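You operate a simulated robot arm through the tools that you are given. There is no shell and no other tool. Be economical: measure what you need, move in short steps, check, and stop when the job is done.

Carry out the task below with a simulated two-armed robot. There is one attempt and no reset: what you move stays moved.

JOB
Pick up the beaker with the orange band with one hand, pass it to the other hand and put it on the roof of shelf unit two. Set down upright: beaker with the orange band.

It is judged by the outcome, as a careful person would: the job done as asked, and still so three seconds after it is handed in. It fails if anything else is knocked over, pushed out of place, dropped, spilled or broken.

ROBOT AND FRAMES
Two 7-joint arms with two-finger parallel grippers on one trunk, on a base that drives. Base frame: it is fixed to the floor where the robot stands at the start and does not move with it; the origin is under the middle of the robot, x ahead of it, y to its left, z up. Lengths are in mm, angles in degrees, forces in N, time in s.
The left shoulder is at the start at [70, 134, 891], the right one opposite. With the tool pointing down near the work surface each hand reaches from about 100 to 580 mm from the robot's upright axis, wherever it stands, measured 20 degrees to its own side. Places, roughly: roof of shelf unit two [600, -200, 1600]. Payload 1.57 kg a hand.
The tool frame of a hand sits at the grasp point between the pads (the TCP): z along the fingers, y along the line on which they close. The tips reach 30 mm beyond it. The gripper opens to 80 mm. The fingers are 17 mm wide and 12 mm thick; the gripper's body (40 by 82 mm) begins 80 mm behind the TCP.
Orientation is that of the tool frame in the base frame, as [roll, pitch, yaw] about the fixed x, y, z axes, in that order (R = Rz(yaw) Ry(pitch) Rx(roll)). With the fingers straight down and closing along the base's y, the tool's x points along the base's -x, its y along +y and its z along -z.

CONTROLS
- The arms move only by the tool move_arm. It takes "left_plan", "right_plan" or both (then of equal length, played together; a hand with none holds still); each is a list of rows, each a list of 3 entries, a list of its own where there are three numbers: the shift along the tool's x, y, z in units of 20 mm (1.0 is 20 mm), then the turn, a rotation vector about the tool's x, y, z in units of 4 degrees (1.0 is 4 degrees), then the opening, from 0 (shut) to 1 (fully open). In form: [[[x, y, z], [wx, wy, wz], claw], ...]. A call has 1 to 8 rows; each row shifts and turns the commanded pose from where the row before left it, along the tool's axes as they then stand. A call with a number of a shift or a turn outside -1 to 1 is refused whole. Each row takes 0.2 s and may step no farther than 50 mm and 8.6 degrees from the row before; otherwise, or with a gripper value out of range, the whole call is refused. A pose out of reach is approached as far as the arm can. The call stops where the force on the tool passes 40 N (or 10 N more than at its start, if that is more) or the arm is blocked; 0.2 s more then pass. The fingers move at their own pace (about 153 mm/s each) and stop on an object; they squeeze with about 28 N. The grip force told is the motor's: it shows also when the fingers shut on nothing. Time passes only in rows, and 0.2 s behind the last, so rows that do not move let the fingers close. The reply holds the time, the measured pose of the TCP, the force on the tool along the base axes, the opening and the grip force, in the units named above and with some noise, with the torque about the TCP (base axes, N m) and any sound that the robot's microphone picked up, and new pictures: "views" is both (left out), scene, wrist or none (wrist: the cameras of the hands that moved).
- Cameras (640 x 400 px; columns grow to the right, rows downward): "scene" is now at [128.6, 3.8, 1176]; the picture's right is [0.09, -1.00, 0.00], its down [-0.10, -0.01, -0.99] and it looks along [0.99, 0.09, -0.10] (base axes); focal length 214 px, centre (320, 200). "left" rides on the left gripper at [72, 7, -122] in its tool frame; the picture's right is [-0.09, 1.00, 0.00], its down [-0.84, -0.08, -0.54] and it looks along [-0.54, -0.05, 0.84] (tool axes); focal length 238 px, centre (320, 200). "right" rides on the right gripper at [72, -7, -122] in its tool frame; the picture's right is [0.09, 1.00, 0.00], its down [-0.84, 0.08, -0.54] and it looks along [-0.54, 0.05, 0.84] (tool axes); focal length 238 px, centre (320, 200). There is no depth. A picture from a camera that has moved, and an enlarged one, comes with that camera's place and axes in the base frame and with its lens. The place of the scene camera against the robot may be out by one fixed shift of up to 25 mm in any direction.
- lift_body(by): slides the trunk up (or, below 0, down) by that many mm; the arms and the scene camera ride with it, the base frame stays. It gives what a move gives, with no picture.
- roll_base(legs): drives the robot by 1 to 6 legs, each [ahead, left, turn to the left] in mm, mm and degrees, along the robot's own axes; the way and the turn of a leg run together, so that a leg with both is an arc; at most 1500 mm and 180 degrees a leg. The arms and the cameras ride along, it lands a little off, and it stops where it bumps. It gives what a move gives, and a new picture of the scene camera.
- pan_tilt(pan, tilt): turns the head with the scene camera to pan (to the left, within 86 degrees either way) and tilt (down, from -29 to 69), counted from straight ahead of the robot. It gives what a move gives, and a new picture of the scene camera.
- zoom(camera, box): a new picture of the part [left, top, right, bottom] of that camera's present view, enlarged. The clock stands still meanwhile.
- close_job(): hands the job in; it is judged then, once.

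Work in short steps. Places have to be worked out from the pictures, the camera data and where the tool is seen: move nearer, look again, correct. Check each grasp and each placing, and mend what went wrong. You have 120 turns and 260 pictures in all, those below and enlarged ones among them. Open the grippers and draw the arms clear of the work before you hand the job in, unless the task says otherwise; then end with one line.

The tools are called after "Emit:" as a command line: name --argument value ..., lists and objects as JSON in quotes. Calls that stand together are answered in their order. move_arm: Moves the arms, as the interface text tells. Its arguments: {"type":"object","properties":{"left_plan":{"type":"array"},"right_plan":{"type":"array"},"views":{"type":"string","enum":["both","scene","wrist","none"]}},"required":[]} The other tools are called the same way: lift_body (by) slides the trunk up or down; roll_base (legs) drives the base; pan_tilt (pan, tilt) turns the head that bears the scene camera; zoom (camera, box) takes an enlarged picture of a part of a camera's view; close_job () hands the job in.

At the start:

```text
time_s: 0.0
left_tool_pos: [261.9, 65.2, 998.7]
left_ee_rot: [179.9, 0.1, -179.9]
left_wrist_force: [-0.3, -0.1, -0.2]
left_moment: [0.03, 0.01, -0.02]
left_opening: 80.3
left_finger_force: 0.1
right_tool_pos: [283.3, -169.1, 998.8]
right_ee_rot: [179.9, 0.0, 179.9]
right_wrist_force: [0.2, 0.8, 0.6]
right_moment: [-0.01, 0.0, 0.02]
right_opening: 80.3
right_finger_force: 0.1
trunk travel left (down, up): [-465.0, 475.0]
robot x, y, heading: [-3.8, 3.6, -0.0]
head pan, tilt: [5.2, 5.8]
```

scene: 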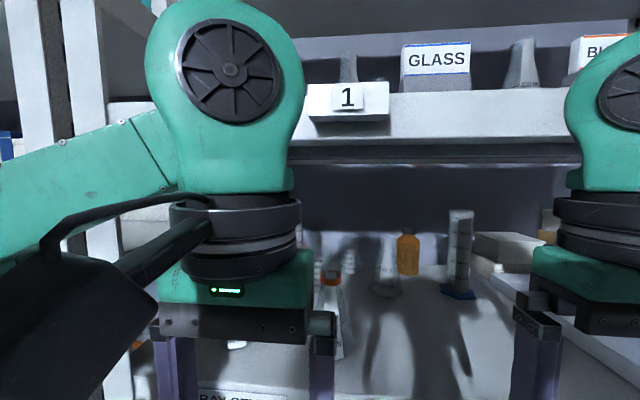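
right: 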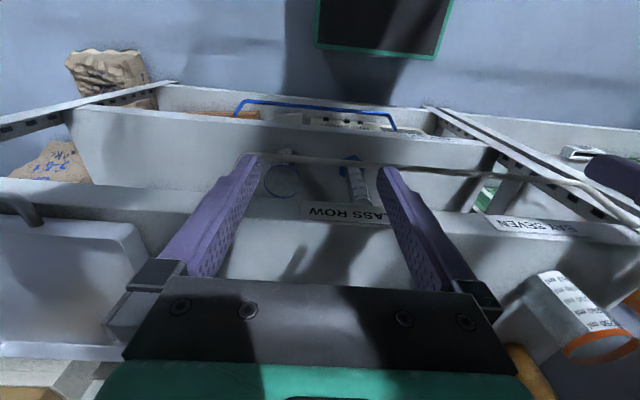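
left: 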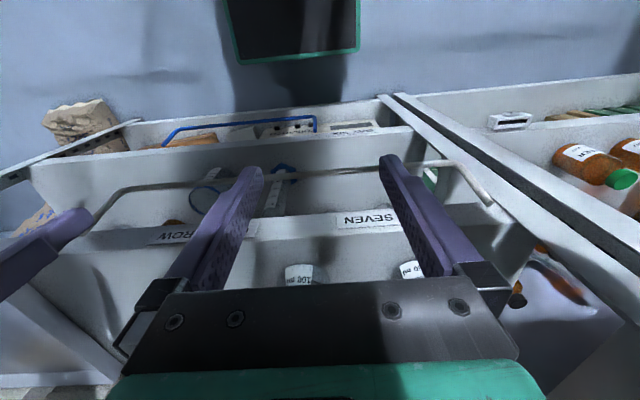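

The view ahead is blocked by the arms; I see an orange-banded thing behind the left gripper. I look around with the head first.

Emit:
pan_tilt --pan 0 --tilt 35

Emit:
pan_tilt --pan -30 --tilt -15

Emit:
pan_tilt --pan 40 --tilt 0

```text
time_s: 0.9
left_tool_pos: [262.8, 65.2, 999.7]
left_ee_rot: [180.0, 0.0, 179.9]
left_wrist_force: [0.2, -0.5, 0.1]
left_moment: [-0.01, 0.02, 0.0]
left_opening: 80.2
left_finger_force: 0.0
right_tool_pos: [283.0, -167.6, 1000.1]
right_ee_rot: [-180.0, 0.0, 179.9]
right_wrist_force: [0.7, -0.5, -0.1]
right_moment: [-0.05, 0.0, 0.03]
right_opening: 79.9
right_finger_force: 0.1
trunk travel left (down, up): [-465.0, 475.0]
robot x, y, heading: [6.9, 3.8, 0.0]
head pan, tilt: [0.0, 35.0]
camera scene: at [125.0, -4.5, 1129.2], right [0.0, -1.0, 0.0], down [-0.57, 0.0, -0.82], along [0.82, 0.0, -0.57], focal length 214 px, centre (320, 200)
```

scene: 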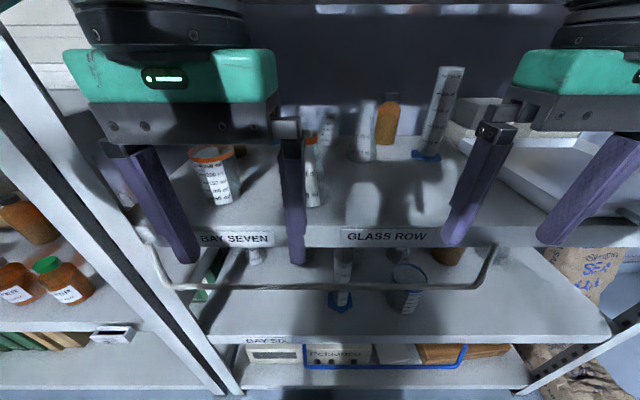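

```text
time_s: 2.1
left_tool_pos: [262.7, 65.7, 999.6]
left_ee_rot: [180.0, 0.0, 180.0]
left_wrist_force: [-0.3, 0.0, -0.2]
left_moment: [0.0, 0.04, 0.01]
left_opening: 79.9
left_finger_force: 0.0
right_tool_pos: [283.3, -167.9, 999.8]
right_ee_rot: [-180.0, 0.0, 180.0]
right_wrist_force: [0.7, -0.1, -0.7]
right_moment: [-0.02, 0.02, 0.0]
right_opening: 79.8
right_finger_force: 0.2
trunk travel left (down, up): [-465.0, 475.0]
robot x, y, heading: [1.2, 1.0, -0.0]
head pan, tilt: [-30.0, -15.0]
camera scene: at [106.7, -44.7, 1207.6], right [-0.5, -0.87, 0.0], down [0.22, -0.13, -0.97], along [0.84, -0.48, 0.26], focal length 214 px, centre (320, 200)
```

scene: 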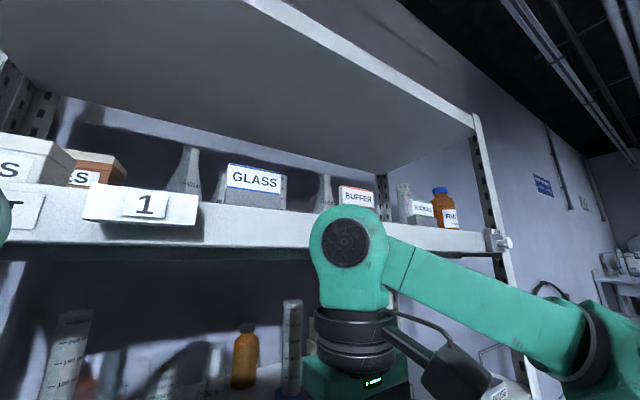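

```text
time_s: 3.5
left_tool_pos: [261.2, 64.8, 1000.3]
left_ee_rot: [180.0, 0.0, 179.9]
left_wrist_force: [-0.3, -0.1, -0.5]
left_moment: [0.01, 0.04, -0.02]
left_opening: 80.1
left_finger_force: 0.1
right_tool_pos: [283.2, -168.1, 998.9]
right_ee_rot: [179.9, 0.0, -180.0]
right_wrist_force: [0.2, 0.3, -0.3]
right_moment: [-0.02, 0.0, 0.0]
right_opening: 79.9
right_finger_force: 0.1
trunk travel left (down, up): [-465.0, 475.0]
robot x, y, heading: [-0.1, 0.5, 0.1]
head pan, tilt: [40.0, 0.0]
camera scene: at [105.9, 53.3, 1185.3], right [0.64, -0.77, 0.0], down [0.0, 0.0, -1.0], along [0.77, 0.64, 0.0], focal length 214 px, centre (320, 200)
```

scene: 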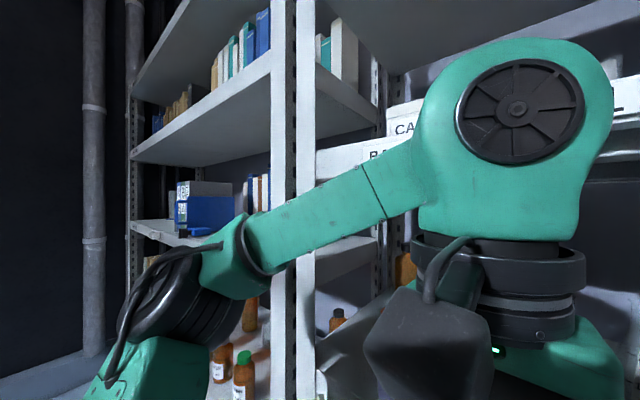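

The unit ahead is evidently unit two; glassware with orange rims stands on the work shelf. I zoom in on it with the head tilted down.

Emit:
pan_tilt --pan 8 --tilt 35

Emit:
zoom --camera "scene" --box '[160, 80, 480, 280]'

Emit:
zoom --camera "right" --box '[480, 200, 640, 400]'

```text
time_s: 4.5
left_tool_pos: [261.0, 65.4, 999.3]
left_ee_rot: [179.9, 0.1, 180.0]
left_wrist_force: [-0.1, 0.5, -1.2]
left_moment: [-0.04, -0.02, 0.01]
left_opening: 80.2
left_finger_force: 0.1
right_tool_pos: [283.0, -167.6, 998.9]
right_ee_rot: [-179.9, -0.1, -179.9]
right_wrist_force: [-1.3, 0.4, -0.3]
right_moment: [0.01, 0.0, 0.03]
right_opening: 79.8
right_finger_force: 0.0
trunk travel left (down, up): [-465.0, 475.0]
robot x, y, heading: [-2.9, 1.1, -0.1]
head pan, tilt: [8.0, 35.0]
camera scene: at [124.1, 7.8, 1129.2], right [0.14, -0.99, 0.0], down [-0.57, -0.08, -0.82], along [0.81, 0.11, -0.57], focal length 214 px, centre (320, 200)
```

scene: 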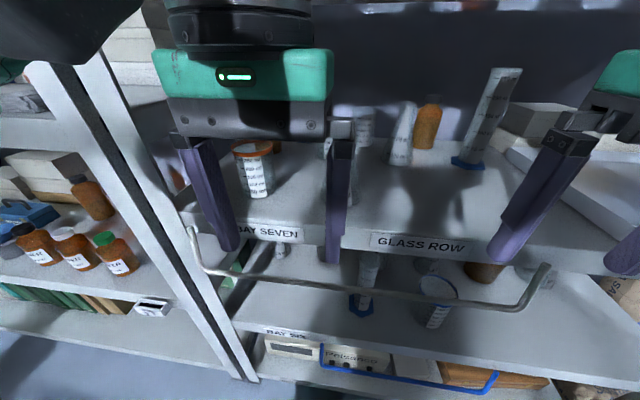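

```text
2.00 times, centred on (320, 180) of scene
camera zoom: at [124.1, 7.8, 1129.2], right [0.14, -0.99, 0.0], down [-0.57, -0.08, -0.82], along [0.81, 0.11, -0.57], focal length 429 px, centre (320, 240)
```

zoom: 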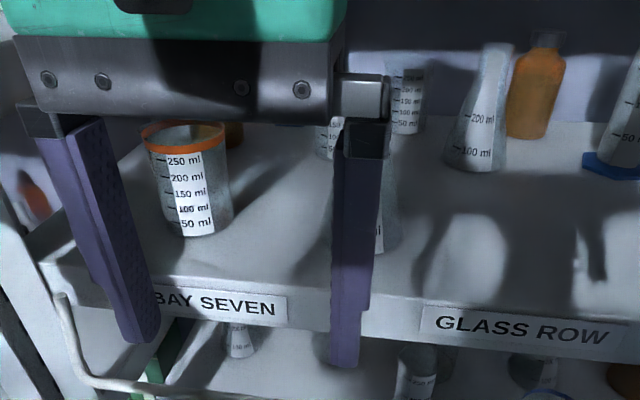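

```text
2.00 times, centred on (560, 300) of right
camera zoom: at [210.3, -175.3, 1120.5], right [-0.09, 1.0, 0.0], down [0.84, 0.08, 0.54], along [0.54, 0.05, -0.84], focal length 477 px, centre (-160, 0)
```

zoom: 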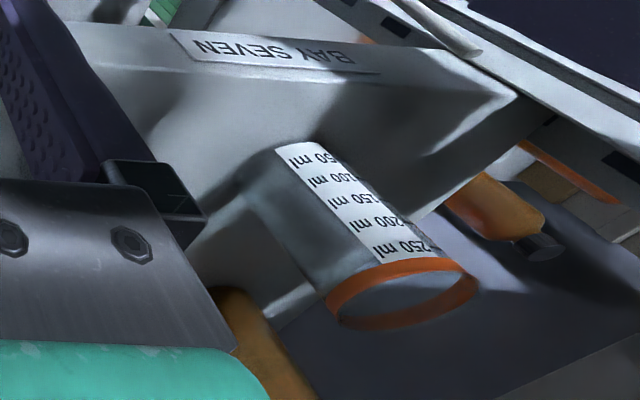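

The 250 ml beaker with the orange rim triangulates to about x 473, y 178, rim z ≈ 980, shelf top ≈ 885, ~70 mm wide. I back the base off to give room for a forward, tilted grasp and to see the whole unit, including the roof.

Emit:
roll_base --legs '[[-170, 0, 0]]'

Emit:
pan_tilt --pan 0 --tilt -20

```text
time_s: 6.0
left_tool_pos: [93.6, 64.7, 999.9]
left_ee_rot: [180.0, 0.0, 180.0]
left_wrist_force: [-0.5, 0.2, -0.2]
left_moment: [0.0, -0.02, -0.02]
left_opening: 79.9
left_finger_force: 0.1
right_tool_pos: [113.5, -167.8, 1000.3]
right_ee_rot: [180.0, 0.1, 179.9]
right_wrist_force: [-0.7, -0.2, -1.3]
right_moment: [0.0, -0.04, -0.04]
right_opening: 80.0
right_finger_force: 0.1
trunk travel left (down, up): [-465.0, 475.0]
robot x, y, heading: [-166.4, -4.5, -0.1]
head pan, tilt: [8.0, 35.0]
camera scene: at [-44.7, 7.6, 1129.2], right [0.14, -0.99, 0.0], down [-0.57, -0.08, -0.82], along [0.81, 0.11, -0.57], focal length 214 px, centre (320, 200)
```

scene: 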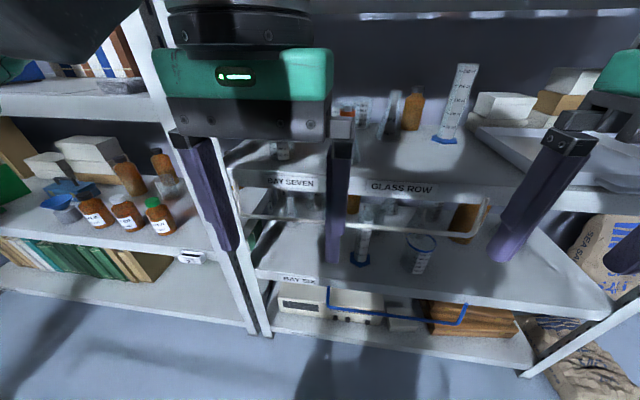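

```text
time_s: 7.2
left_tool_pos: [93.3, 64.8, 999.9]
left_ee_rot: [-180.0, 0.0, 179.9]
left_wrist_force: [0.3, -0.1, 0.2]
left_moment: [-0.01, 0.01, 0.0]
left_opening: 80.2
left_finger_force: 0.1
right_tool_pos: [115.0, -168.9, 999.5]
right_ee_rot: [180.0, 0.0, 179.8]
right_wrist_force: [0.7, 0.4, -0.1]
right_moment: [-0.01, -0.02, -0.01]
right_opening: 80.2
right_finger_force: 0.0
trunk travel left (down, up): [-465.0, 475.0]
robot x, y, heading: [-168.2, -3.9, -0.1]
head pan, tilt: [0.0, -20.0]
camera scene: at [-55.3, -4.6, 1214.5], right [0.0, -1.0, 0.0], down [0.34, 0.0, -0.94], along [0.94, 0.0, 0.34], focal length 214 px, centre (320, 200)
```

scene: 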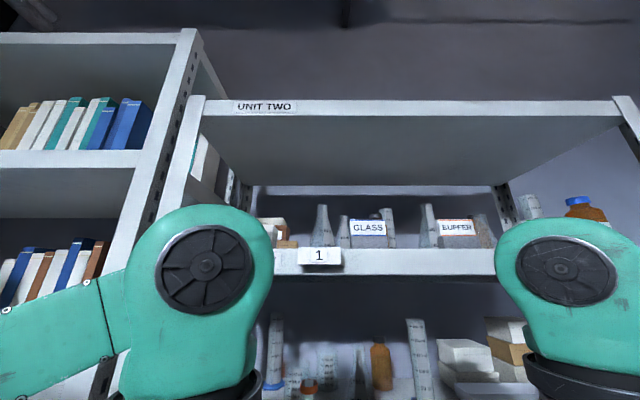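

The roof of "UNIT TWO" is seen, front edge level with the unit's posts. Now I move the left hand forward and left while tilting it so the fingers point ahead and down.

Emit:
move_arm --left_plan '[[[-1, 0.7, 0], [0, -1, 0], 1], [[-0.998, 0.7, 0.07], [0, -1, 0], 1], [[-0.99, 0.7, 0.139], [0, -1, 0], 1], [[-0.978, 0.7, 0.208], [0, -1, 0], 1], [[-0.961, 0.7, 0.276], [0, -1, 0], 1], [[-0.94, 0.7, 0.342], [0, -1, 0], 1], [[-0.914, 0.7, 0.407], [0, -1, 0], 1], [[-0.883, 0.7, 0.469], [0, -1, 0], 1]]' --views "none"

Emit:
move_arm --left_plan '[[[0, 0, 0], [0, -1, 0], 1], [[0, 0, 0], [0, -1, 0], 1], [[0, 0, 0], [0, -1, 0], 1], [[0, 0, 0], [0, -1, 0], 1], [[0, 0, 0], [0, -1, 0], 1], [[0, 0, 0], [0, -1, 0], 1], [[0, 0, 0], [0, -1, 0], 1]]' --views "wrist"

Emit:
pan_tilt --pan 10 --tilt 20

```text
time_s: 9.0
left_tool_pos: [255.0, 176.9, 999.9]
left_ee_rot: [180.0, 32.2, -179.9]
left_wrist_force: [1.0, 0.0, -0.7]
left_moment: [-0.01, 0.01, 0.04]
left_opening: 80.0
left_finger_force: 0.1
right_tool_pos: [115.0, -167.7, 1000.8]
right_ee_rot: [-180.0, 0.0, 179.9]
right_wrist_force: [-0.9, 0.2, 0.6]
right_moment: [0.02, 0.01, -0.02]
right_opening: 80.1
right_finger_force: 0.0
trunk travel left (down, up): [-465.0, 475.0]
robot x, y, heading: [-169.1, -4.1, -0.2]
head pan, tilt: [0.0, -20.0]
```

```text
time_s: 10.6
left_tool_pos: [253.6, 176.4, 999.3]
left_ee_rot: [180.0, 60.0, 179.9]
left_wrist_force: [0.1, -0.6, 0.8]
left_moment: [-0.01, 0.0, -0.02]
left_opening: 80.1
left_finger_force: 0.1
right_tool_pos: [113.9, -168.2, 1000.2]
right_ee_rot: [-180.0, 0.1, 179.9]
right_wrist_force: [-0.7, -0.3, -0.3]
right_moment: [0.02, 0.0, 0.01]
right_opening: 80.0
right_finger_force: 0.0
trunk travel left (down, up): [-465.0, 475.0]
robot x, y, heading: [-169.5, 0.2, -0.1]
head pan, tilt: [0.0, -20.0]
camera left: at [111.8, 184.1, 997.8], right [0.05, 1.0, 0.08], down [-0.05, -0.08, 1.0], along [1.0, -0.05, 0.05], focal length 238 px, centre (320, 200)
```

left: 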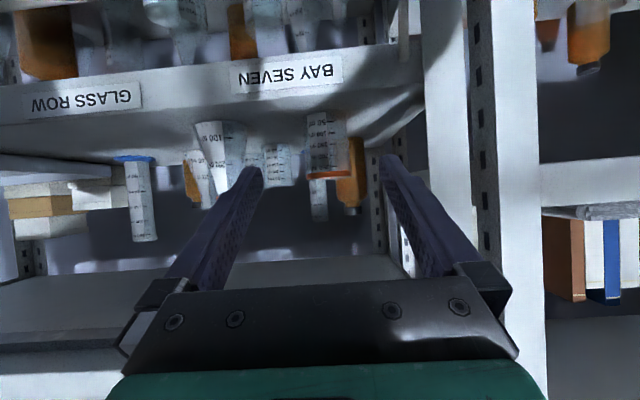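

```text
time_s: 11.7
left_tool_pos: [253.6, 176.3, 1000.1]
left_ee_rot: [-180.0, 59.9, 179.9]
left_wrist_force: [0.0, -0.2, 0.1]
left_moment: [-0.03, 0.03, -0.01]
left_opening: 80.3
left_finger_force: 0.0
right_tool_pos: [115.3, -168.5, 1000.3]
right_ee_rot: [180.0, 0.0, 179.9]
right_wrist_force: [0.4, 0.0, -0.2]
right_moment: [0.0, -0.03, -0.01]
right_opening: 79.8
right_finger_force: 0.1
trunk travel left (down, up): [-465.0, 475.0]
robot x, y, heading: [-167.1, 0.9, 0.1]
head pan, tilt: [10.0, 20.0]
camera scene: at [-39.7, 11.6, 1153.1], right [0.17, -0.98, 0.0], down [-0.34, -0.06, -0.94], along [0.93, 0.16, -0.34], focal length 214 px, centre (320, 200)
```

scene: 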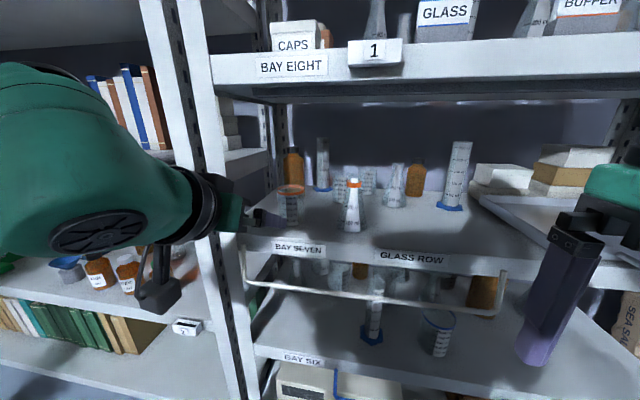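

Wrist camera agrees: beaker axis at about (473, 180), rim z≈979, base z≈886. I go down to a pre-grasp in front of it at z 922.

Emit:
move_arm --left_plan '[[[0.247, 0.033, 0.873], [0, 0, 0], 1], [[0.247, 0.033, 0.873], [0, 0, 0], 1], [[0.247, 0.033, 0.873], [0, 0, 0], 1], [[0.247, 0.033, 0.873], [0, 0, 0], 1], [[0.247, 0.033, 0.873], [0, 0, 0], 1], [[0.247, 0.033, 0.873], [0, 0, 0], 1]]' --views "both"

```text
time_s: 13.1
left_tool_pos: [331.4, 181.7, 922.7]
left_ee_rot: [180.0, 59.9, 180.0]
left_wrist_force: [-0.2, -0.6, 0.0]
left_moment: [0.02, 0.0, 0.01]
left_opening: 80.1
left_finger_force: 0.1
right_tool_pos: [113.5, -168.1, 999.3]
right_ee_rot: [180.0, 0.0, 179.9]
right_wrist_force: [0.2, 0.2, -1.2]
right_moment: [0.01, -0.01, -0.03]
right_opening: 80.0
right_finger_force: 0.0
trunk travel left (down, up): [-465.0, 475.0]
robot x, y, heading: [-165.6, 1.6, 0.0]
head pan, tilt: [10.0, 20.0]
camera scene: at [-39.2, 11.7, 1152.9], right [0.17, -0.98, 0.0], down [-0.34, -0.06, -0.94], along [0.93, 0.16, -0.34], focal length 214 px, centre (320, 200)
camera left: at [188.6, 188.2, 919.7], right [0.05, 1.0, 0.08], down [-0.05, -0.08, 1.0], along [1.0, -0.05, 0.05], focal length 238 px, centre (320, 200)
```

scene: 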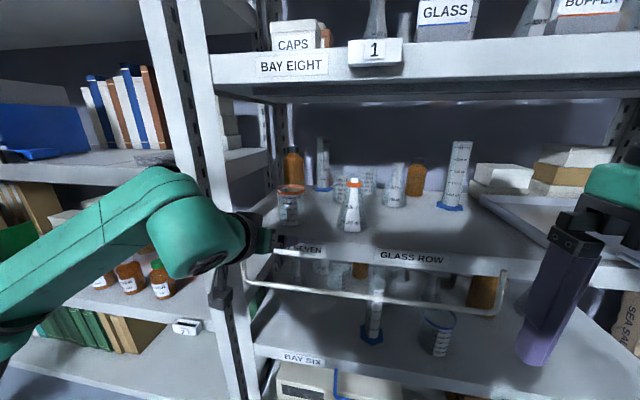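
left: 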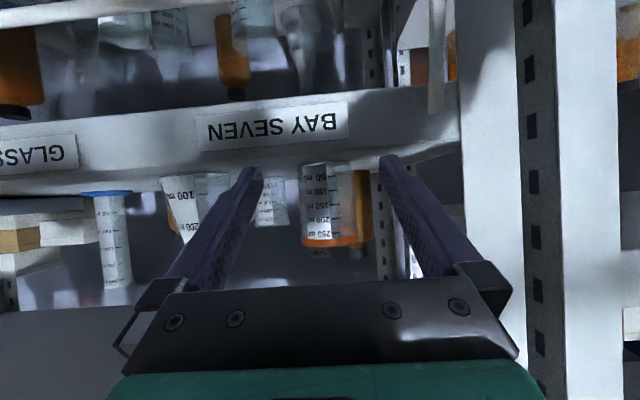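

I zoom to judge the shelf's front lip height relative to the fingertips and the beaker base.

Emit:
zoom --camera "left" --box '[220, 80, 440, 280]'

Emit:
zoom --camera "scene" --box '[220, 150, 380, 270]'

```text
2.00 times, centred on (330, 180) of left
camera zoom: at [188.6, 188.2, 919.7], right [0.05, 1.0, 0.08], down [-0.05, -0.08, 1.0], along [1.0, -0.05, 0.05], focal length 477 px, centre (300, 240)
```

zoom: 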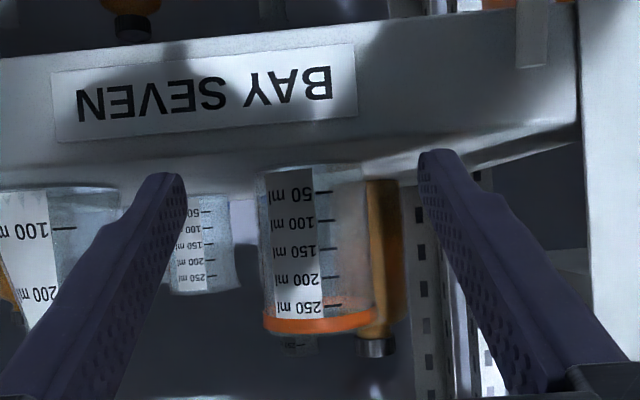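

```text
3.33 times, centred on (300, 210) of scene
camera zoom: at [-39.2, 11.7, 1152.9], right [0.17, -0.98, 0.0], down [-0.34, -0.06, -0.94], along [0.93, 0.16, -0.34], focal length 715 px, centre (387, 167)
```

zoom: 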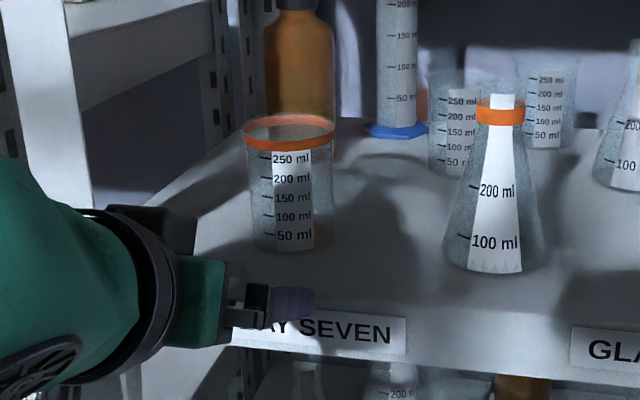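

Shelf top comes out at ≈893, rim ≈981; beaker centre y≈182. I advance to x 430 at z 930 with the open fingers straddling the beaker's front, then check.

Emit:
move_arm --left_plan '[[[-0.556, 0, 0.822], [0, 0, 0], 1], [[-0.556, 0, 0.822], [0, 0, 0], 1], [[-0.556, 0, 0.822], [0, 0, 0], 1], [[-0.556, 0, 0.822], [0, 0, 0], 1], [[-0.556, 0, 0.822], [0, 0, 0], 1]]' --views "both"

```text
time_s: 14.3
left_tool_pos: [430.3, 181.4, 928.7]
left_ee_rot: [179.9, 60.1, 179.8]
left_wrist_force: [0.8, -0.3, -0.4]
left_moment: [-0.03, -0.01, 0.01]
left_opening: 79.9
left_finger_force: 0.1
right_tool_pos: [116.3, -169.9, 999.7]
right_ee_rot: [-180.0, -0.1, 179.9]
right_wrist_force: [0.6, -0.9, 1.3]
right_moment: [0.01, 0.03, 0.02]
right_opening: 79.9
right_finger_force: 0.0
trunk travel left (down, up): [-465.0, 475.0]
robot x, y, heading: [-169.7, -4.7, 0.1]
head pan, tilt: [10.0, 20.0]
camera scene: at [-39.2, 11.4, 1152.9], right [0.17, -0.98, 0.0], down [-0.34, -0.06, -0.94], along [0.93, 0.16, -0.34], focal length 214 px, centre (320, 200)
camera left: at [288.3, 188.2, 927.2], right [0.05, 1.0, 0.08], down [-0.05, -0.08, 1.0], along [1.0, -0.05, 0.05], focal length 238 px, centre (320, 200)
```

scene: 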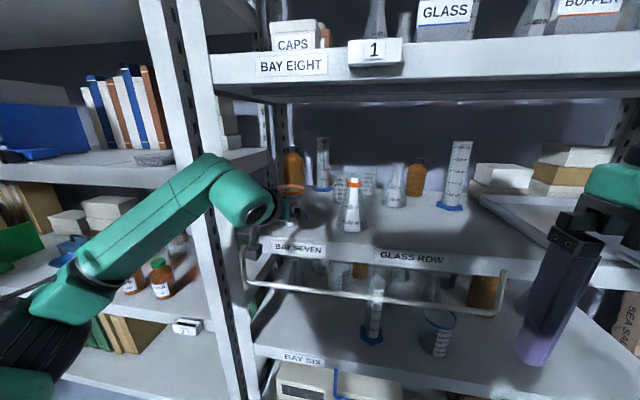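
left: 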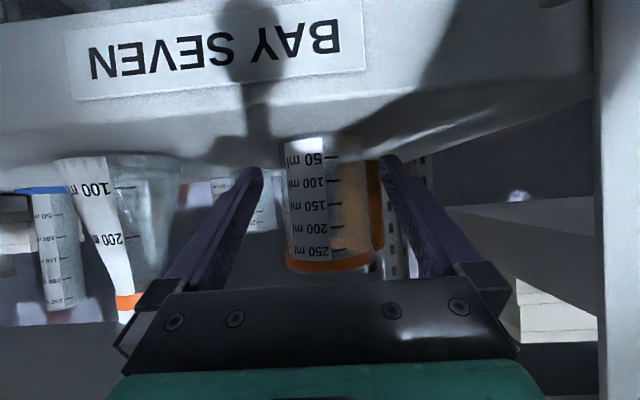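

Beaker centre is about 4 mm left of the hand's axis and at x≈466. I correct y, advance 35 mm, then close.

Emit:
move_arm --left_plan '[[[0, 0.19, 0], [0, 0, 0], 1], [[-0.437, 0, 0.757], [0, 0, 0], 1], [[-0.437, 0, 0.757], [0, 0, 0], 1]]' --views "wrist"

```text
time_s: 15.1
left_tool_pos: [464.3, 182.3, 927.2]
left_ee_rot: [180.0, 60.0, 179.9]
left_wrist_force: [-0.3, -0.2, 0.2]
left_moment: [0.01, 0.0, 0.01]
left_opening: 79.9
left_finger_force: 0.0
right_tool_pos: [115.3, -169.1, 1000.5]
right_ee_rot: [-180.0, 0.0, 179.9]
right_wrist_force: [0.2, 0.7, 0.6]
right_moment: [0.0, 0.01, 0.0]
right_opening: 80.2
right_finger_force: 0.0
trunk travel left (down, up): [-465.0, 475.0]
robot x, y, heading: [-168.4, -1.8, -0.1]
head pan, tilt: [10.0, 20.0]
camera left: at [322.6, 191.1, 926.0], right [0.05, 1.0, 0.08], down [-0.05, -0.08, 1.0], along [1.0, -0.05, 0.05], focal length 238 px, centre (320, 200)
```

left: 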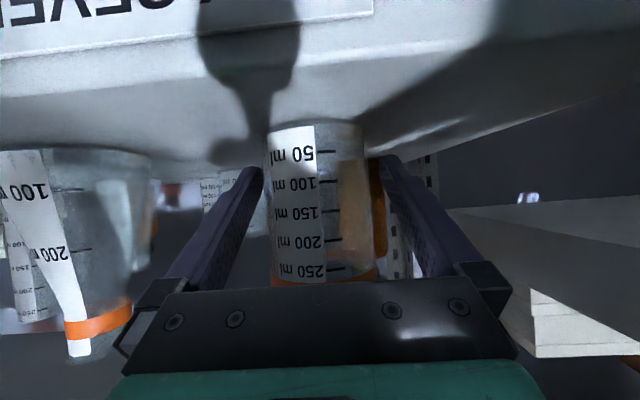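

Centred now. Closing the left gripper.

Emit:
move_arm --left_plan '[[[0, 0, 0], [0, 0, 0], 0.8], [[0, 0, 0], [0, 0, 0], 0.7], [[0, 0, 0], [0, 0, 0], 0.5], [[0, 0, 0], [0, 0, 0], 0.5]]' --views "wrist"

```text
time_s: 16.1
left_tool_pos: [463.7, 183.3, 927.8]
left_ee_rot: [-180.0, 59.9, 179.9]
left_wrist_force: [0.2, -0.7, 0.6]
left_moment: [0.0, -0.04, -0.02]
left_opening: 66.8
left_finger_force: 27.9
right_tool_pos: [115.2, -168.6, 999.2]
right_ee_rot: [179.9, 0.1, 179.9]
right_wrist_force: [-0.5, 0.3, 0.4]
right_moment: [0.0, 0.03, 0.02]
right_opening: 79.9
right_finger_force: 0.0
trunk travel left (down, up): [-465.0, 475.0]
robot x, y, heading: [-170.5, -0.6, -0.1]
head pan, tilt: [10.0, 20.0]
camera left: at [322.1, 191.2, 926.3], right [0.05, 1.0, 0.08], down [-0.05, -0.08, 1.0], along [1.0, -0.05, 0.05], focal length 238 px, centre (320, 200)
```

left: 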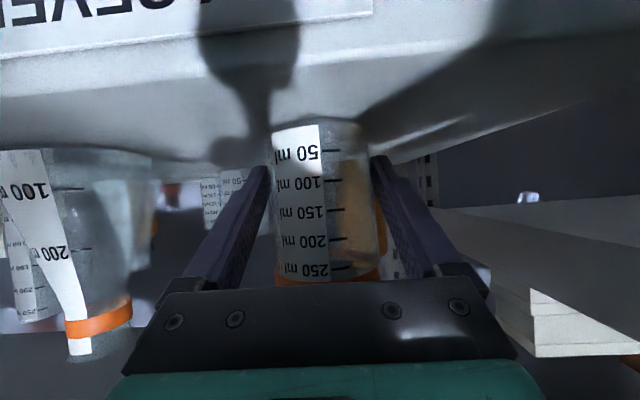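

Gripped at 66.8 mm with 28 N. Lift 40 mm straight up slowly.

Emit:
move_arm --left_plan '[[[-0.433, 0, -0.25], [0, 0, 0], 0.5], [[-0.433, 0, -0.25], [0, 0, 0], 0.5], [[-0.433, 0, -0.25], [0, 0, 0], 0.5], [[-0.433, 0, -0.25], [0, 0, 0], 0.5]]' --views "both"

```text
time_s: 17.1
left_tool_pos: [463.8, 185.4, 970.3]
left_ee_rot: [-179.9, 60.0, 179.9]
left_wrist_force: [0.4, -0.1, -1.4]
left_moment: [0.0, -0.04, 0.02]
left_opening: 66.8
left_finger_force: 28.1
right_tool_pos: [114.1, -168.2, 999.0]
right_ee_rot: [-180.0, 0.0, 179.9]
right_wrist_force: [-0.2, 0.8, -1.0]
right_moment: [-0.04, 0.0, 0.0]
right_opening: 79.8
right_finger_force: 0.1
trunk travel left (down, up): [-465.0, 475.0]
robot x, y, heading: [-165.5, 3.0, -0.1]
head pan, tilt: [10.0, 20.0]
camera scene: at [-39.6, 11.5, 1153.0], right [0.17, -0.98, 0.0], down [-0.34, -0.06, -0.94], along [0.93, 0.16, -0.34], focal length 214 px, centre (320, 200)
camera left: at [321.6, 191.9, 968.5], right [0.05, 1.0, 0.08], down [-0.05, -0.08, 1.0], along [1.0, -0.05, 0.05], focal length 238 px, centre (320, 200)
```

scene: 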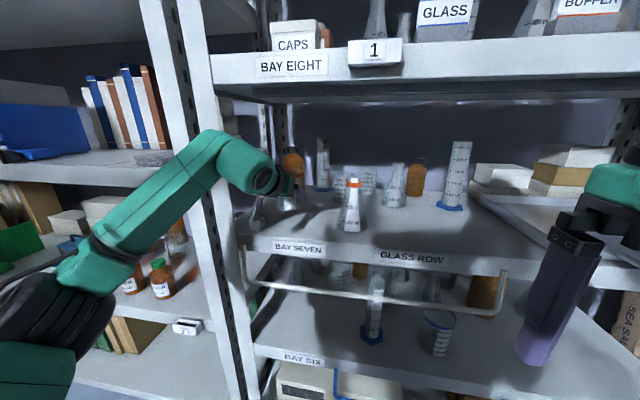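
left: 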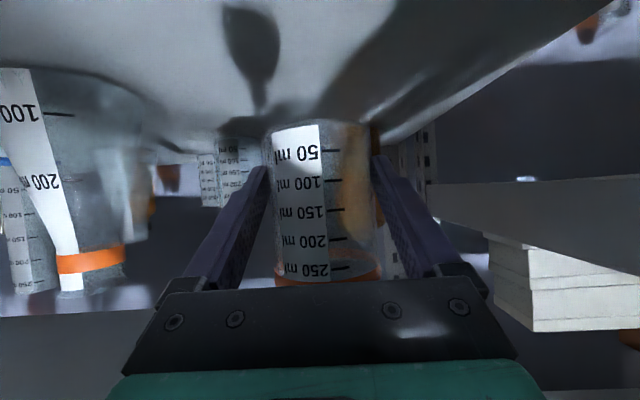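

Beaker is clear of the shelf. I back the base straight off 320 mm to draw it out for the hand-over.

Emit:
roll_base --legs '[[-320, 0, 0]]'

```text
time_s: 19.2
left_tool_pos: [148.5, 184.3, 969.9]
left_ee_rot: [-180.0, 60.0, 179.9]
left_wrist_force: [0.3, 0.9, -0.3]
left_moment: [0.07, 0.01, -0.01]
left_opening: 66.9
left_finger_force: 28.7
right_tool_pos: [-201.2, -167.6, 999.7]
right_ee_rot: [-180.0, 0.0, 179.9]
right_wrist_force: [-0.5, 0.0, 1.0]
right_moment: [0.01, -0.02, 0.01]
right_opening: 80.2
right_finger_force: 0.1
trunk travel left (down, up): [-465.0, 475.0]
robot x, y, heading: [-486.8, 3.4, -0.2]
head pan, tilt: [10.0, 20.0]
camera scene: at [-355.6, 12.1, 1153.0], right [0.17, -0.99, 0.0], down [-0.34, -0.06, -0.94], along [0.93, 0.16, -0.34], focal length 214 px, centre (320, 200)
```

scene: 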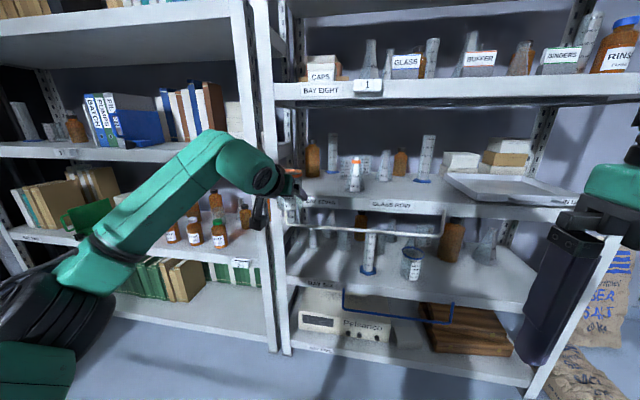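

Clear of the shelves. Now I bring the beaker in front of the robot's middle with the left hand.

Emit:
move_arm --left_plan '[[[0.57, -0.8, -0.986], [0, 0, 0], 0.5], [[0.57, -0.8, -0.986], [0, 0, 0], 0.5], [[0.57, -0.8, -0.986], [0, 0, 0], 0.5], [[0.57, -0.8, -0.986], [0, 0, 0], 0.5], [[0.57, -0.8, -0.986], [0, 0, 0], 0.5], [[0.57, -0.8, -0.986], [0, 0, 0], 0.5], [[0.57, -0.8, -0.986], [0, 0, 0], 0.5], [[0.57, -0.8, -0.986], [0, 0, 0], 0.5]]' --views "none"

Emit:
move_arm --left_plan '[[[0, 0, 0], [0.866, 0, 0.5], 0.5], [[0, 0, 0], [0.866, 0, 0.5], 0.5], [[0, 0, 0], [0.866, 0, 0.5], 0.5], [[0, 0, 0], [0.866, 0, 0.5], 0.5], [[0, 0, 0], [0.866, 0, 0.5], 0.5], [[0, 0, 0], [0.866, 0, 0.5], 0.5], [[0, 0, 0], [0.866, 0, 0.5], 0.5], [[0, 0, 0], [0.866, 0, 0.5], 0.5]]' --views "scene"

```text
time_s: 21.0
left_tool_pos: [-35.5, 55.8, 968.6]
left_ee_rot: [179.9, 60.1, 179.8]
left_wrist_force: [-0.3, 0.7, -1.0]
left_moment: [-0.02, 0.0, 0.0]
left_opening: 66.7
left_finger_force: 27.7
right_tool_pos: [-201.4, -168.3, 1000.3]
right_ee_rot: [179.9, 0.0, -180.0]
right_wrist_force: [0.3, 0.4, 0.2]
right_moment: [0.0, -0.01, -0.03]
right_opening: 80.3
right_finger_force: 0.1
trunk travel left (down, up): [-465.0, 475.0]
robot x, y, heading: [-482.3, 0.5, -0.2]
head pan, tilt: [10.0, 20.0]
```

```text
time_s: 22.8
left_tool_pos: [-34.4, 56.6, 970.8]
left_ee_rot: [180.0, 60.0, 147.8]
left_wrist_force: [0.7, -0.4, -0.7]
left_moment: [-0.01, 0.02, -0.01]
left_opening: 66.8
left_finger_force: 28.3
right_tool_pos: [-201.1, -168.2, 999.7]
right_ee_rot: [179.9, 0.1, 179.9]
right_wrist_force: [-0.3, 0.9, -0.2]
right_moment: [-0.02, 0.0, 0.02]
right_opening: 79.9
right_finger_force: 0.0
trunk travel left (down, up): [-465.0, 475.0]
robot x, y, heading: [-482.3, 4.2, -0.3]
head pan, tilt: [10.0, 20.0]
camera scene: at [-355.2, 12.3, 1153.0], right [0.17, -0.99, 0.0], down [-0.34, -0.06, -0.94], along [0.93, 0.16, -0.34], focal length 214 px, centre (320, 200)
```

scene: 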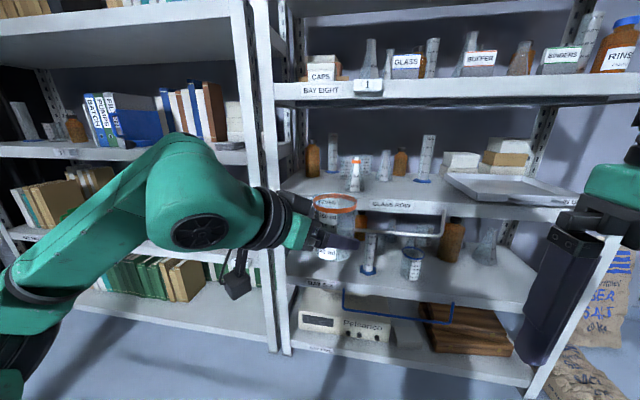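

Left hand holds the beaker at about (-33, 55), rim z≈1023. Now I tilt the right hand, moving it forward and up, so it can come from the right at 90° to the left hand.

Emit:
move_arm --right_plan '[[[-0.625, 0, 0], [0, -1, 0], 1], [[-0.624, 0, 0.044], [0, -1, 0], 1], [[-0.619, 0, 0.087], [0, -1, 0], 1], [[-0.611, 0, 0.13], [0, -1, 0], 1], [[-0.6, 0, 0.172], [0, -1, 0], 1], [[-0.587, 0, 0.214], [0, -1, 0], 1], [[-0.571, 0, 0.254], [0, -1, 0], 1], [[-0.552, 0, 0.293], [0, -1, 0], 1]]' --views "none"

Emit:
move_arm --right_plan '[[[-0.265, 0, -0.424], [0, -1, 0], 1], [[-0.294, 0, -0.405], [0, -1, 0], 1], [[-0.321, 0, -0.383], [0, -1, 0], 1], [[-0.347, 0, -0.36], [0, -1, 0], 1], [[-0.372, 0, -0.335], [0, -1, 0], 1], [[-0.394, 0, -0.308], [0, -1, 0], 1], [[-0.415, 0, -0.28], [0, -1, 0], 1]]' --views "none"

Emit:
move_arm --right_plan '[[[0, 0, 0], [-0.837, 0, -0.483], 1], [[0, 0, 0], [-0.837, 0, -0.483], 1], [[0, 0, 0], [-0.837, 0, -0.483], 1], [[0, 0, 0], [-0.837, 0, -0.483], 1], [[0, 0, 0], [-0.837, 0, -0.483], 1], [[0, 0, 0], [-0.837, 0, -0.483], 1], [[0, 0, 0], [-0.837, 0, -0.483], 1], [[0, 0, 0], [-0.837, 0, -0.483], 1]]' --views "scene"

```text
time_s: 24.6
left_tool_pos: [-34.8, 56.8, 969.6]
left_ee_rot: [-179.9, 60.0, 147.9]
left_wrist_force: [0.3, -0.8, -1.8]
left_moment: [-0.01, -0.01, -0.01]
left_opening: 67.0
left_finger_force: 27.7
right_tool_pos: [-100.5, -168.1, 998.8]
right_ee_rot: [179.9, 31.9, 179.7]
right_wrist_force: [0.9, 0.8, -1.3]
right_moment: [-0.03, 0.0, 0.01]
right_opening: 79.9
right_finger_force: 0.2
trunk travel left (down, up): [-465.0, 475.0]
robot x, y, heading: [-483.3, 0.4, -0.0]
head pan, tilt: [10.0, 20.0]
```

```text
time_s: 26.2
left_tool_pos: [-33.7, 55.4, 971.6]
left_ee_rot: [180.0, 60.1, 147.9]
left_wrist_force: [0.3, -0.1, -0.5]
left_moment: [0.04, 0.0, -0.01]
left_opening: 66.9
left_finger_force: 28.4
right_tool_pos: [-100.9, -169.0, 1071.2]
right_ee_rot: [179.9, 60.1, 179.8]
right_wrist_force: [0.4, 0.8, -0.3]
right_moment: [-0.01, 0.01, -0.01]
right_opening: 80.1
right_finger_force: 0.2
trunk travel left (down, up): [-465.0, 475.0]
robot x, y, heading: [-483.0, 0.5, -0.2]
head pan, tilt: [10.0, 20.0]
```

```text
time_s: 28.0
left_tool_pos: [-34.3, 55.2, 969.6]
left_ee_rot: [180.0, 60.0, 147.9]
left_wrist_force: [-0.7, -0.2, -1.0]
left_moment: [-0.01, 0.01, 0.05]
left_opening: 67.2
left_finger_force: 28.1
right_tool_pos: [-99.9, -168.4, 1069.6]
right_ee_rot: [179.8, 60.0, -149.2]
right_wrist_force: [0.5, -0.8, 0.0]
right_moment: [0.0, -0.02, 0.01]
right_opening: 79.9
right_finger_force: 0.1
trunk travel left (down, up): [-465.0, 475.0]
robot x, y, heading: [-485.8, -0.3, 0.0]
head pan, tilt: [10.0, 20.0]
camera scene: at [-355.1, 11.7, 1153.0], right [0.17, -0.99, 0.0], down [-0.34, -0.06, -0.94], along [0.93, 0.16, -0.34], focal length 214 px, centre (320, 200)
```

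scene: 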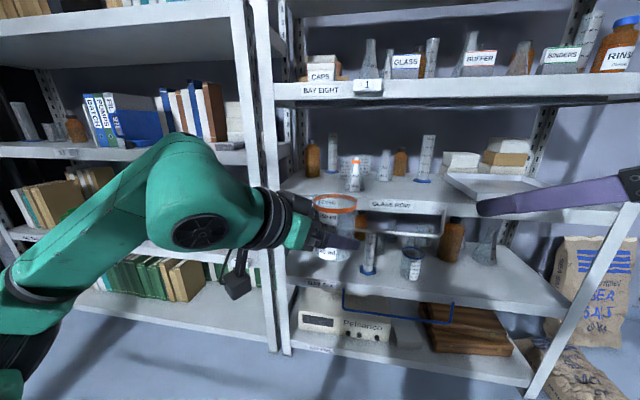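

Finish the yaw, then bring the right hand to a stand-off 120 mm back along its own axis from the beaker.

Emit:
move_arm --right_plan '[[[0, 0, 0], [-0.837, 0, -0.483], 1], [[0, 0, 0], [-0.837, 0, -0.483], 1], [[0, 0, 0], [-0.837, 0, -0.483], 1], [[0, 0, 0], [-0.837, 0, -0.483], 1], [[0, 0, 0], [-0.837, 0, -0.483], 1], [[0, 0, 0], [-0.837, 0, -0.483], 1], [[0, 0, 0], [-0.837, 0, -0.483], 1]]' --views "none"

Emit:
move_arm --right_plan '[[[-0.503, 0.512, 0.872], [0, 0, 0], 1], [[-0.503, 0.512, 0.872], [0, 0, 0], 1], [[-0.503, 0.512, 0.872], [0, 0, 0], 1], [[-0.503, 0.512, 0.872], [0, 0, 0], 1], [[-0.503, 0.512, 0.872], [0, 0, 0], 1], [[-0.503, 0.512, 0.872], [0, 0, 0], 1]]' --views "both"

```text
time_s: 29.6
left_tool_pos: [-33.6, 54.9, 971.6]
left_ee_rot: [-180.0, 59.9, 147.9]
left_wrist_force: [0.2, 0.1, -0.5]
left_moment: [0.04, -0.01, 0.03]
left_opening: 66.7
left_finger_force: 27.8
right_tool_pos: [-113.7, -159.7, 1067.8]
right_ee_rot: [-176.3, 59.2, -133.0]
right_wrist_force: [0.4, 0.2, -0.4]
right_moment: [0.04, 0.02, 0.01]
right_opening: 80.2
right_finger_force: 0.1
right hand out of reach, approached as far as the arm can: row 3, 4, 5, 6, 7
trunk travel left (down, up): [-465.0, 475.0]
robot x, y, heading: [-486.3, -0.7, -0.1]
head pan, tilt: [10.0, 20.0]
```

```text
time_s: 31.0
left_tool_pos: [-34.0, 56.7, 970.0]
left_ee_rot: [-179.9, 60.0, 148.0]
left_wrist_force: [0.7, -0.6, -0.9]
left_moment: [0.02, 0.03, -0.02]
left_opening: 66.9
left_finger_force: 27.7
right_tool_pos: [-68.5, -31.5, 1063.2]
right_ee_rot: [-176.2, 59.2, -132.9]
right_wrist_force: [0.3, 0.3, 0.1]
right_moment: [0.01, 0.04, -0.01]
right_opening: 79.9
right_finger_force: 0.1
trunk travel left (down, up): [-465.0, 475.0]
robot x, y, heading: [-486.1, 0.5, -0.2]
head pan, tilt: [10.0, 20.0]
camera scene: at [-355.0, 12.8, 1152.9], right [0.17, -0.99, 0.0], down [-0.34, -0.06, -0.94], along [0.93, 0.16, -0.34], focal length 214 px, centre (320, 200)
camera right: at [-167.3, -133.5, 1064.0], right [-0.72, 0.68, -0.11], down [-0.1, 0.05, 0.99], along [0.69, 0.73, 0.03], focal length 238 px, centre (320, 200)
```

scene: 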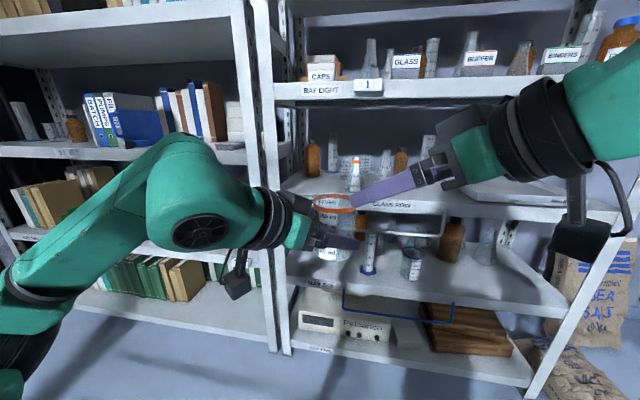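
right: 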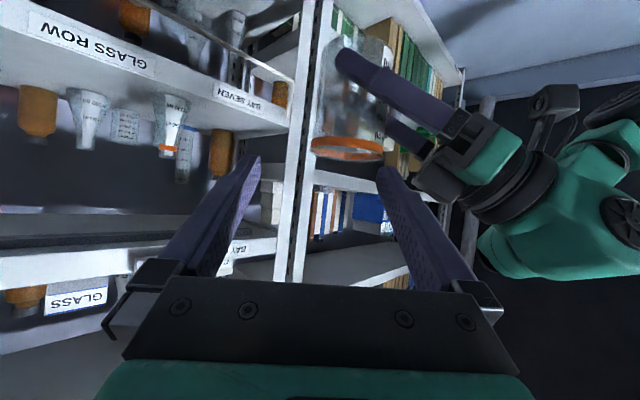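

Right yaw stopped short (heading ≈43°), so I turn the left hand 15° more to the right instead, and level the right hand's closing line by 2.3° about its own axis.

Emit:
move_arm --left_plan '[[[0, 0, 0], [0.823, 0, 0.475], 0.5], [[0, 0, 0], [0.823, 0, 0.475], 0.5], [[0, 0, 0], [0.823, 0, 0.475], 0.5], [[0, 0, 0], [0.823, 0, 0.475], 0.5]]' --right_plan '[[[0, 0, 0], [0, 0, 0.57], 1], [[0, 0, 0], [0, 0, 0], 1], [[0, 0, 0], [0, 0, 0], 1], [[0, 0, 0], [0, 0, 0], 1]]' --views "both"

```text
time_s: 32.0
left_tool_pos: [-33.4, 57.8, 969.6]
left_ee_rot: [-179.9, 59.9, 132.7]
left_wrist_force: [0.6, -0.1, -0.4]
left_moment: [0.03, -0.01, 0.01]
left_opening: 67.0
left_finger_force: 27.9
right_tool_pos: [-69.5, -31.7, 1064.6]
right_ee_rot: [180.0, 59.2, -137.4]
right_wrist_force: [0.9, 0.3, 0.4]
right_moment: [-0.01, 0.02, 0.01]
right_opening: 79.7
right_finger_force: 0.1
trunk travel left (down, up): [-465.0, 475.0]
robot x, y, heading: [-485.1, 1.7, 0.0]
head pan, tilt: [10.0, 20.0]
camera scene: at [-355.0, 12.2, 1152.9], right [0.17, -0.99, 0.0], down [-0.34, -0.06, -0.94], along [0.93, 0.16, -0.34], focal length 214 px, centre (320, 200)
camera right: at [-169.8, -132.4, 1063.6], right [-0.71, 0.7, -0.08], down [-0.08, 0.03, 1.0], along [0.7, 0.71, 0.03], focal length 238 px, centre (320, 200)
camera left: at [-125.7, 166.4, 968.0], right [0.76, 0.64, 0.08], down [-0.09, -0.01, 1.0], along [0.64, -0.77, 0.05], focal length 238 px, centre (320, 200)
```

scene: 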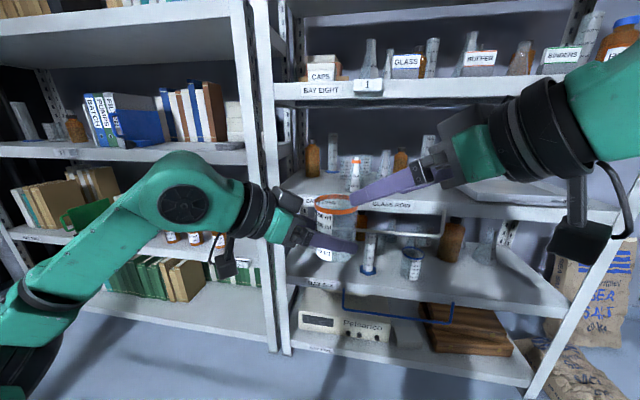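
right: 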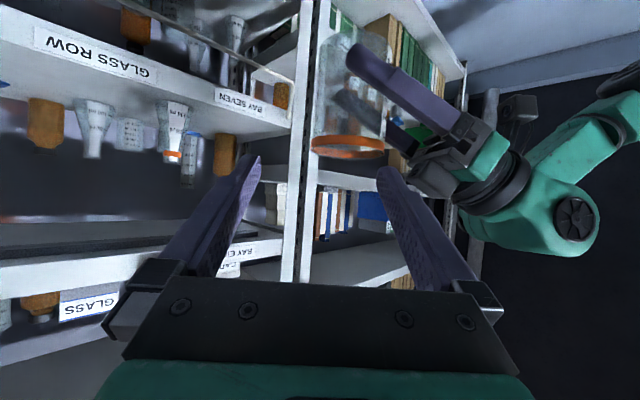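
left: 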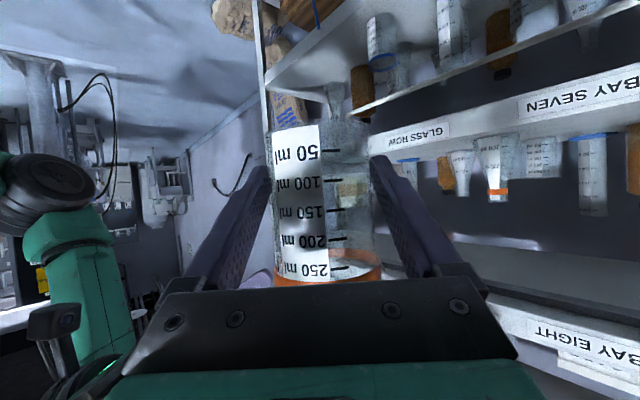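

I zoom the right camera to fix the beaker's offset from the right hand's axis.

Emit:
zoom --camera "right" --box '[240, 20, 480, 180]'

Emit:
zoom --camera "scene" --box '[260, 150, 460, 280]'

```text
2.50 times, centred on (360, 100) of right
camera zoom: at [-169.8, -132.4, 1063.6], right [-0.71, 0.7, -0.08], down [-0.08, 0.03, 1.0], along [0.7, 0.71, 0.03], focal length 596 px, centre (220, 450)
```

zoom: 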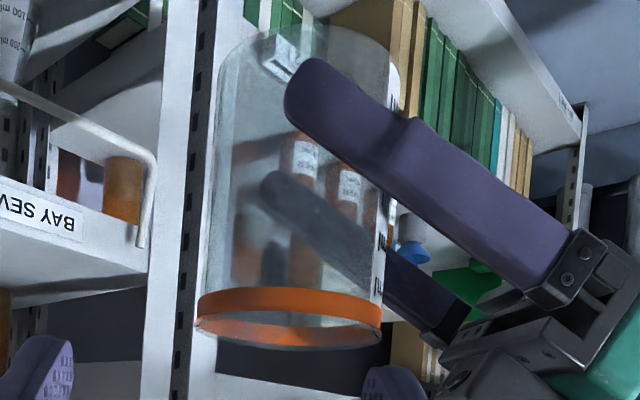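

```text
3.08 times, centred on (360, 215) of scene
camera zoom: at [-355.0, 12.2, 1152.9], right [0.17, -0.99, 0.0], down [-0.34, -0.06, -0.94], along [0.93, 0.16, -0.34], focal length 660 px, centre (197, 154)
```

zoom: 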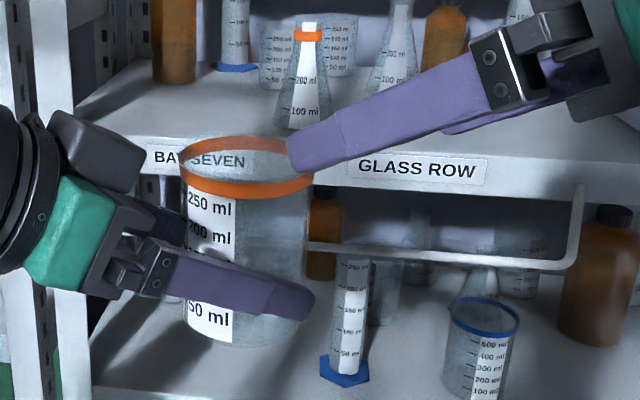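

Both the right camera and the scene camera put the beaker about 27 mm off the right hand's axis (less than the arm readings imply), so I trust the pictures. Shift laterally 27 mm and look again.

Emit:
move_arm --right_plan '[[[0, 0.675, 0], [0, 0, 0], 1], [[0, 0.675, 0], [0, 0, 0], 1], [[0, 0, 0], [0, 0, 0], 1]]' --views "wrist"

Emit:
zoom --camera "right" --box '[200, 20, 440, 220]'

```text
time_s: 32.8
left_tool_pos: [-33.9, 57.1, 970.1]
left_ee_rot: [-180.0, 60.1, 132.7]
left_wrist_force: [0.7, -0.5, -0.5]
left_moment: [0.0, 0.01, -0.02]
left_opening: 66.8
left_finger_force: 27.7
right_tool_pos: [-86.3, -11.4, 1063.2]
right_ee_rot: [179.9, 59.3, -137.3]
right_wrist_force: [-0.1, 0.3, -0.7]
right_moment: [-0.02, 0.0, 0.01]
right_opening: 80.1
right_finger_force: 0.0
trunk travel left (down, up): [-465.0, 475.0]
robot x, y, heading: [-480.5, 0.4, -0.2]
head pan, tilt: [10.0, 20.0]
camera right: at [-188.3, -113.1, 1063.8], right [-0.71, 0.7, -0.08], down [-0.08, 0.03, 1.0], along [0.7, 0.71, 0.03], focal length 238 px, centre (320, 200)
```

right: 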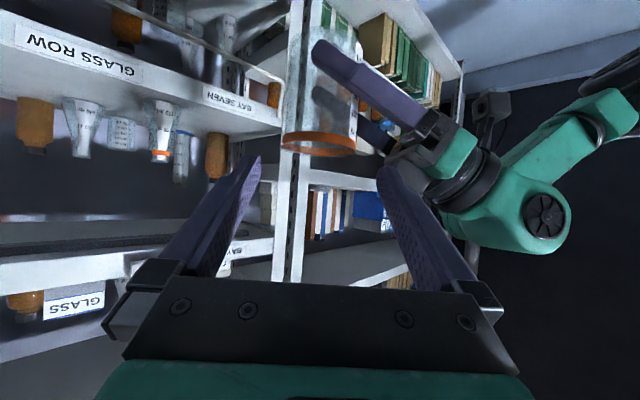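

```text
2.00 times, centred on (320, 120) of right
camera zoom: at [-188.3, -113.1, 1063.8], right [-0.71, 0.7, -0.08], down [-0.08, 0.03, 1.0], along [0.7, 0.71, 0.03], focal length 477 px, centre (320, 360)
```

zoom: 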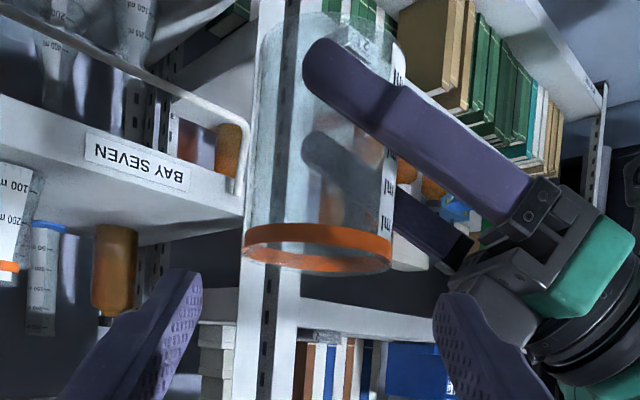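

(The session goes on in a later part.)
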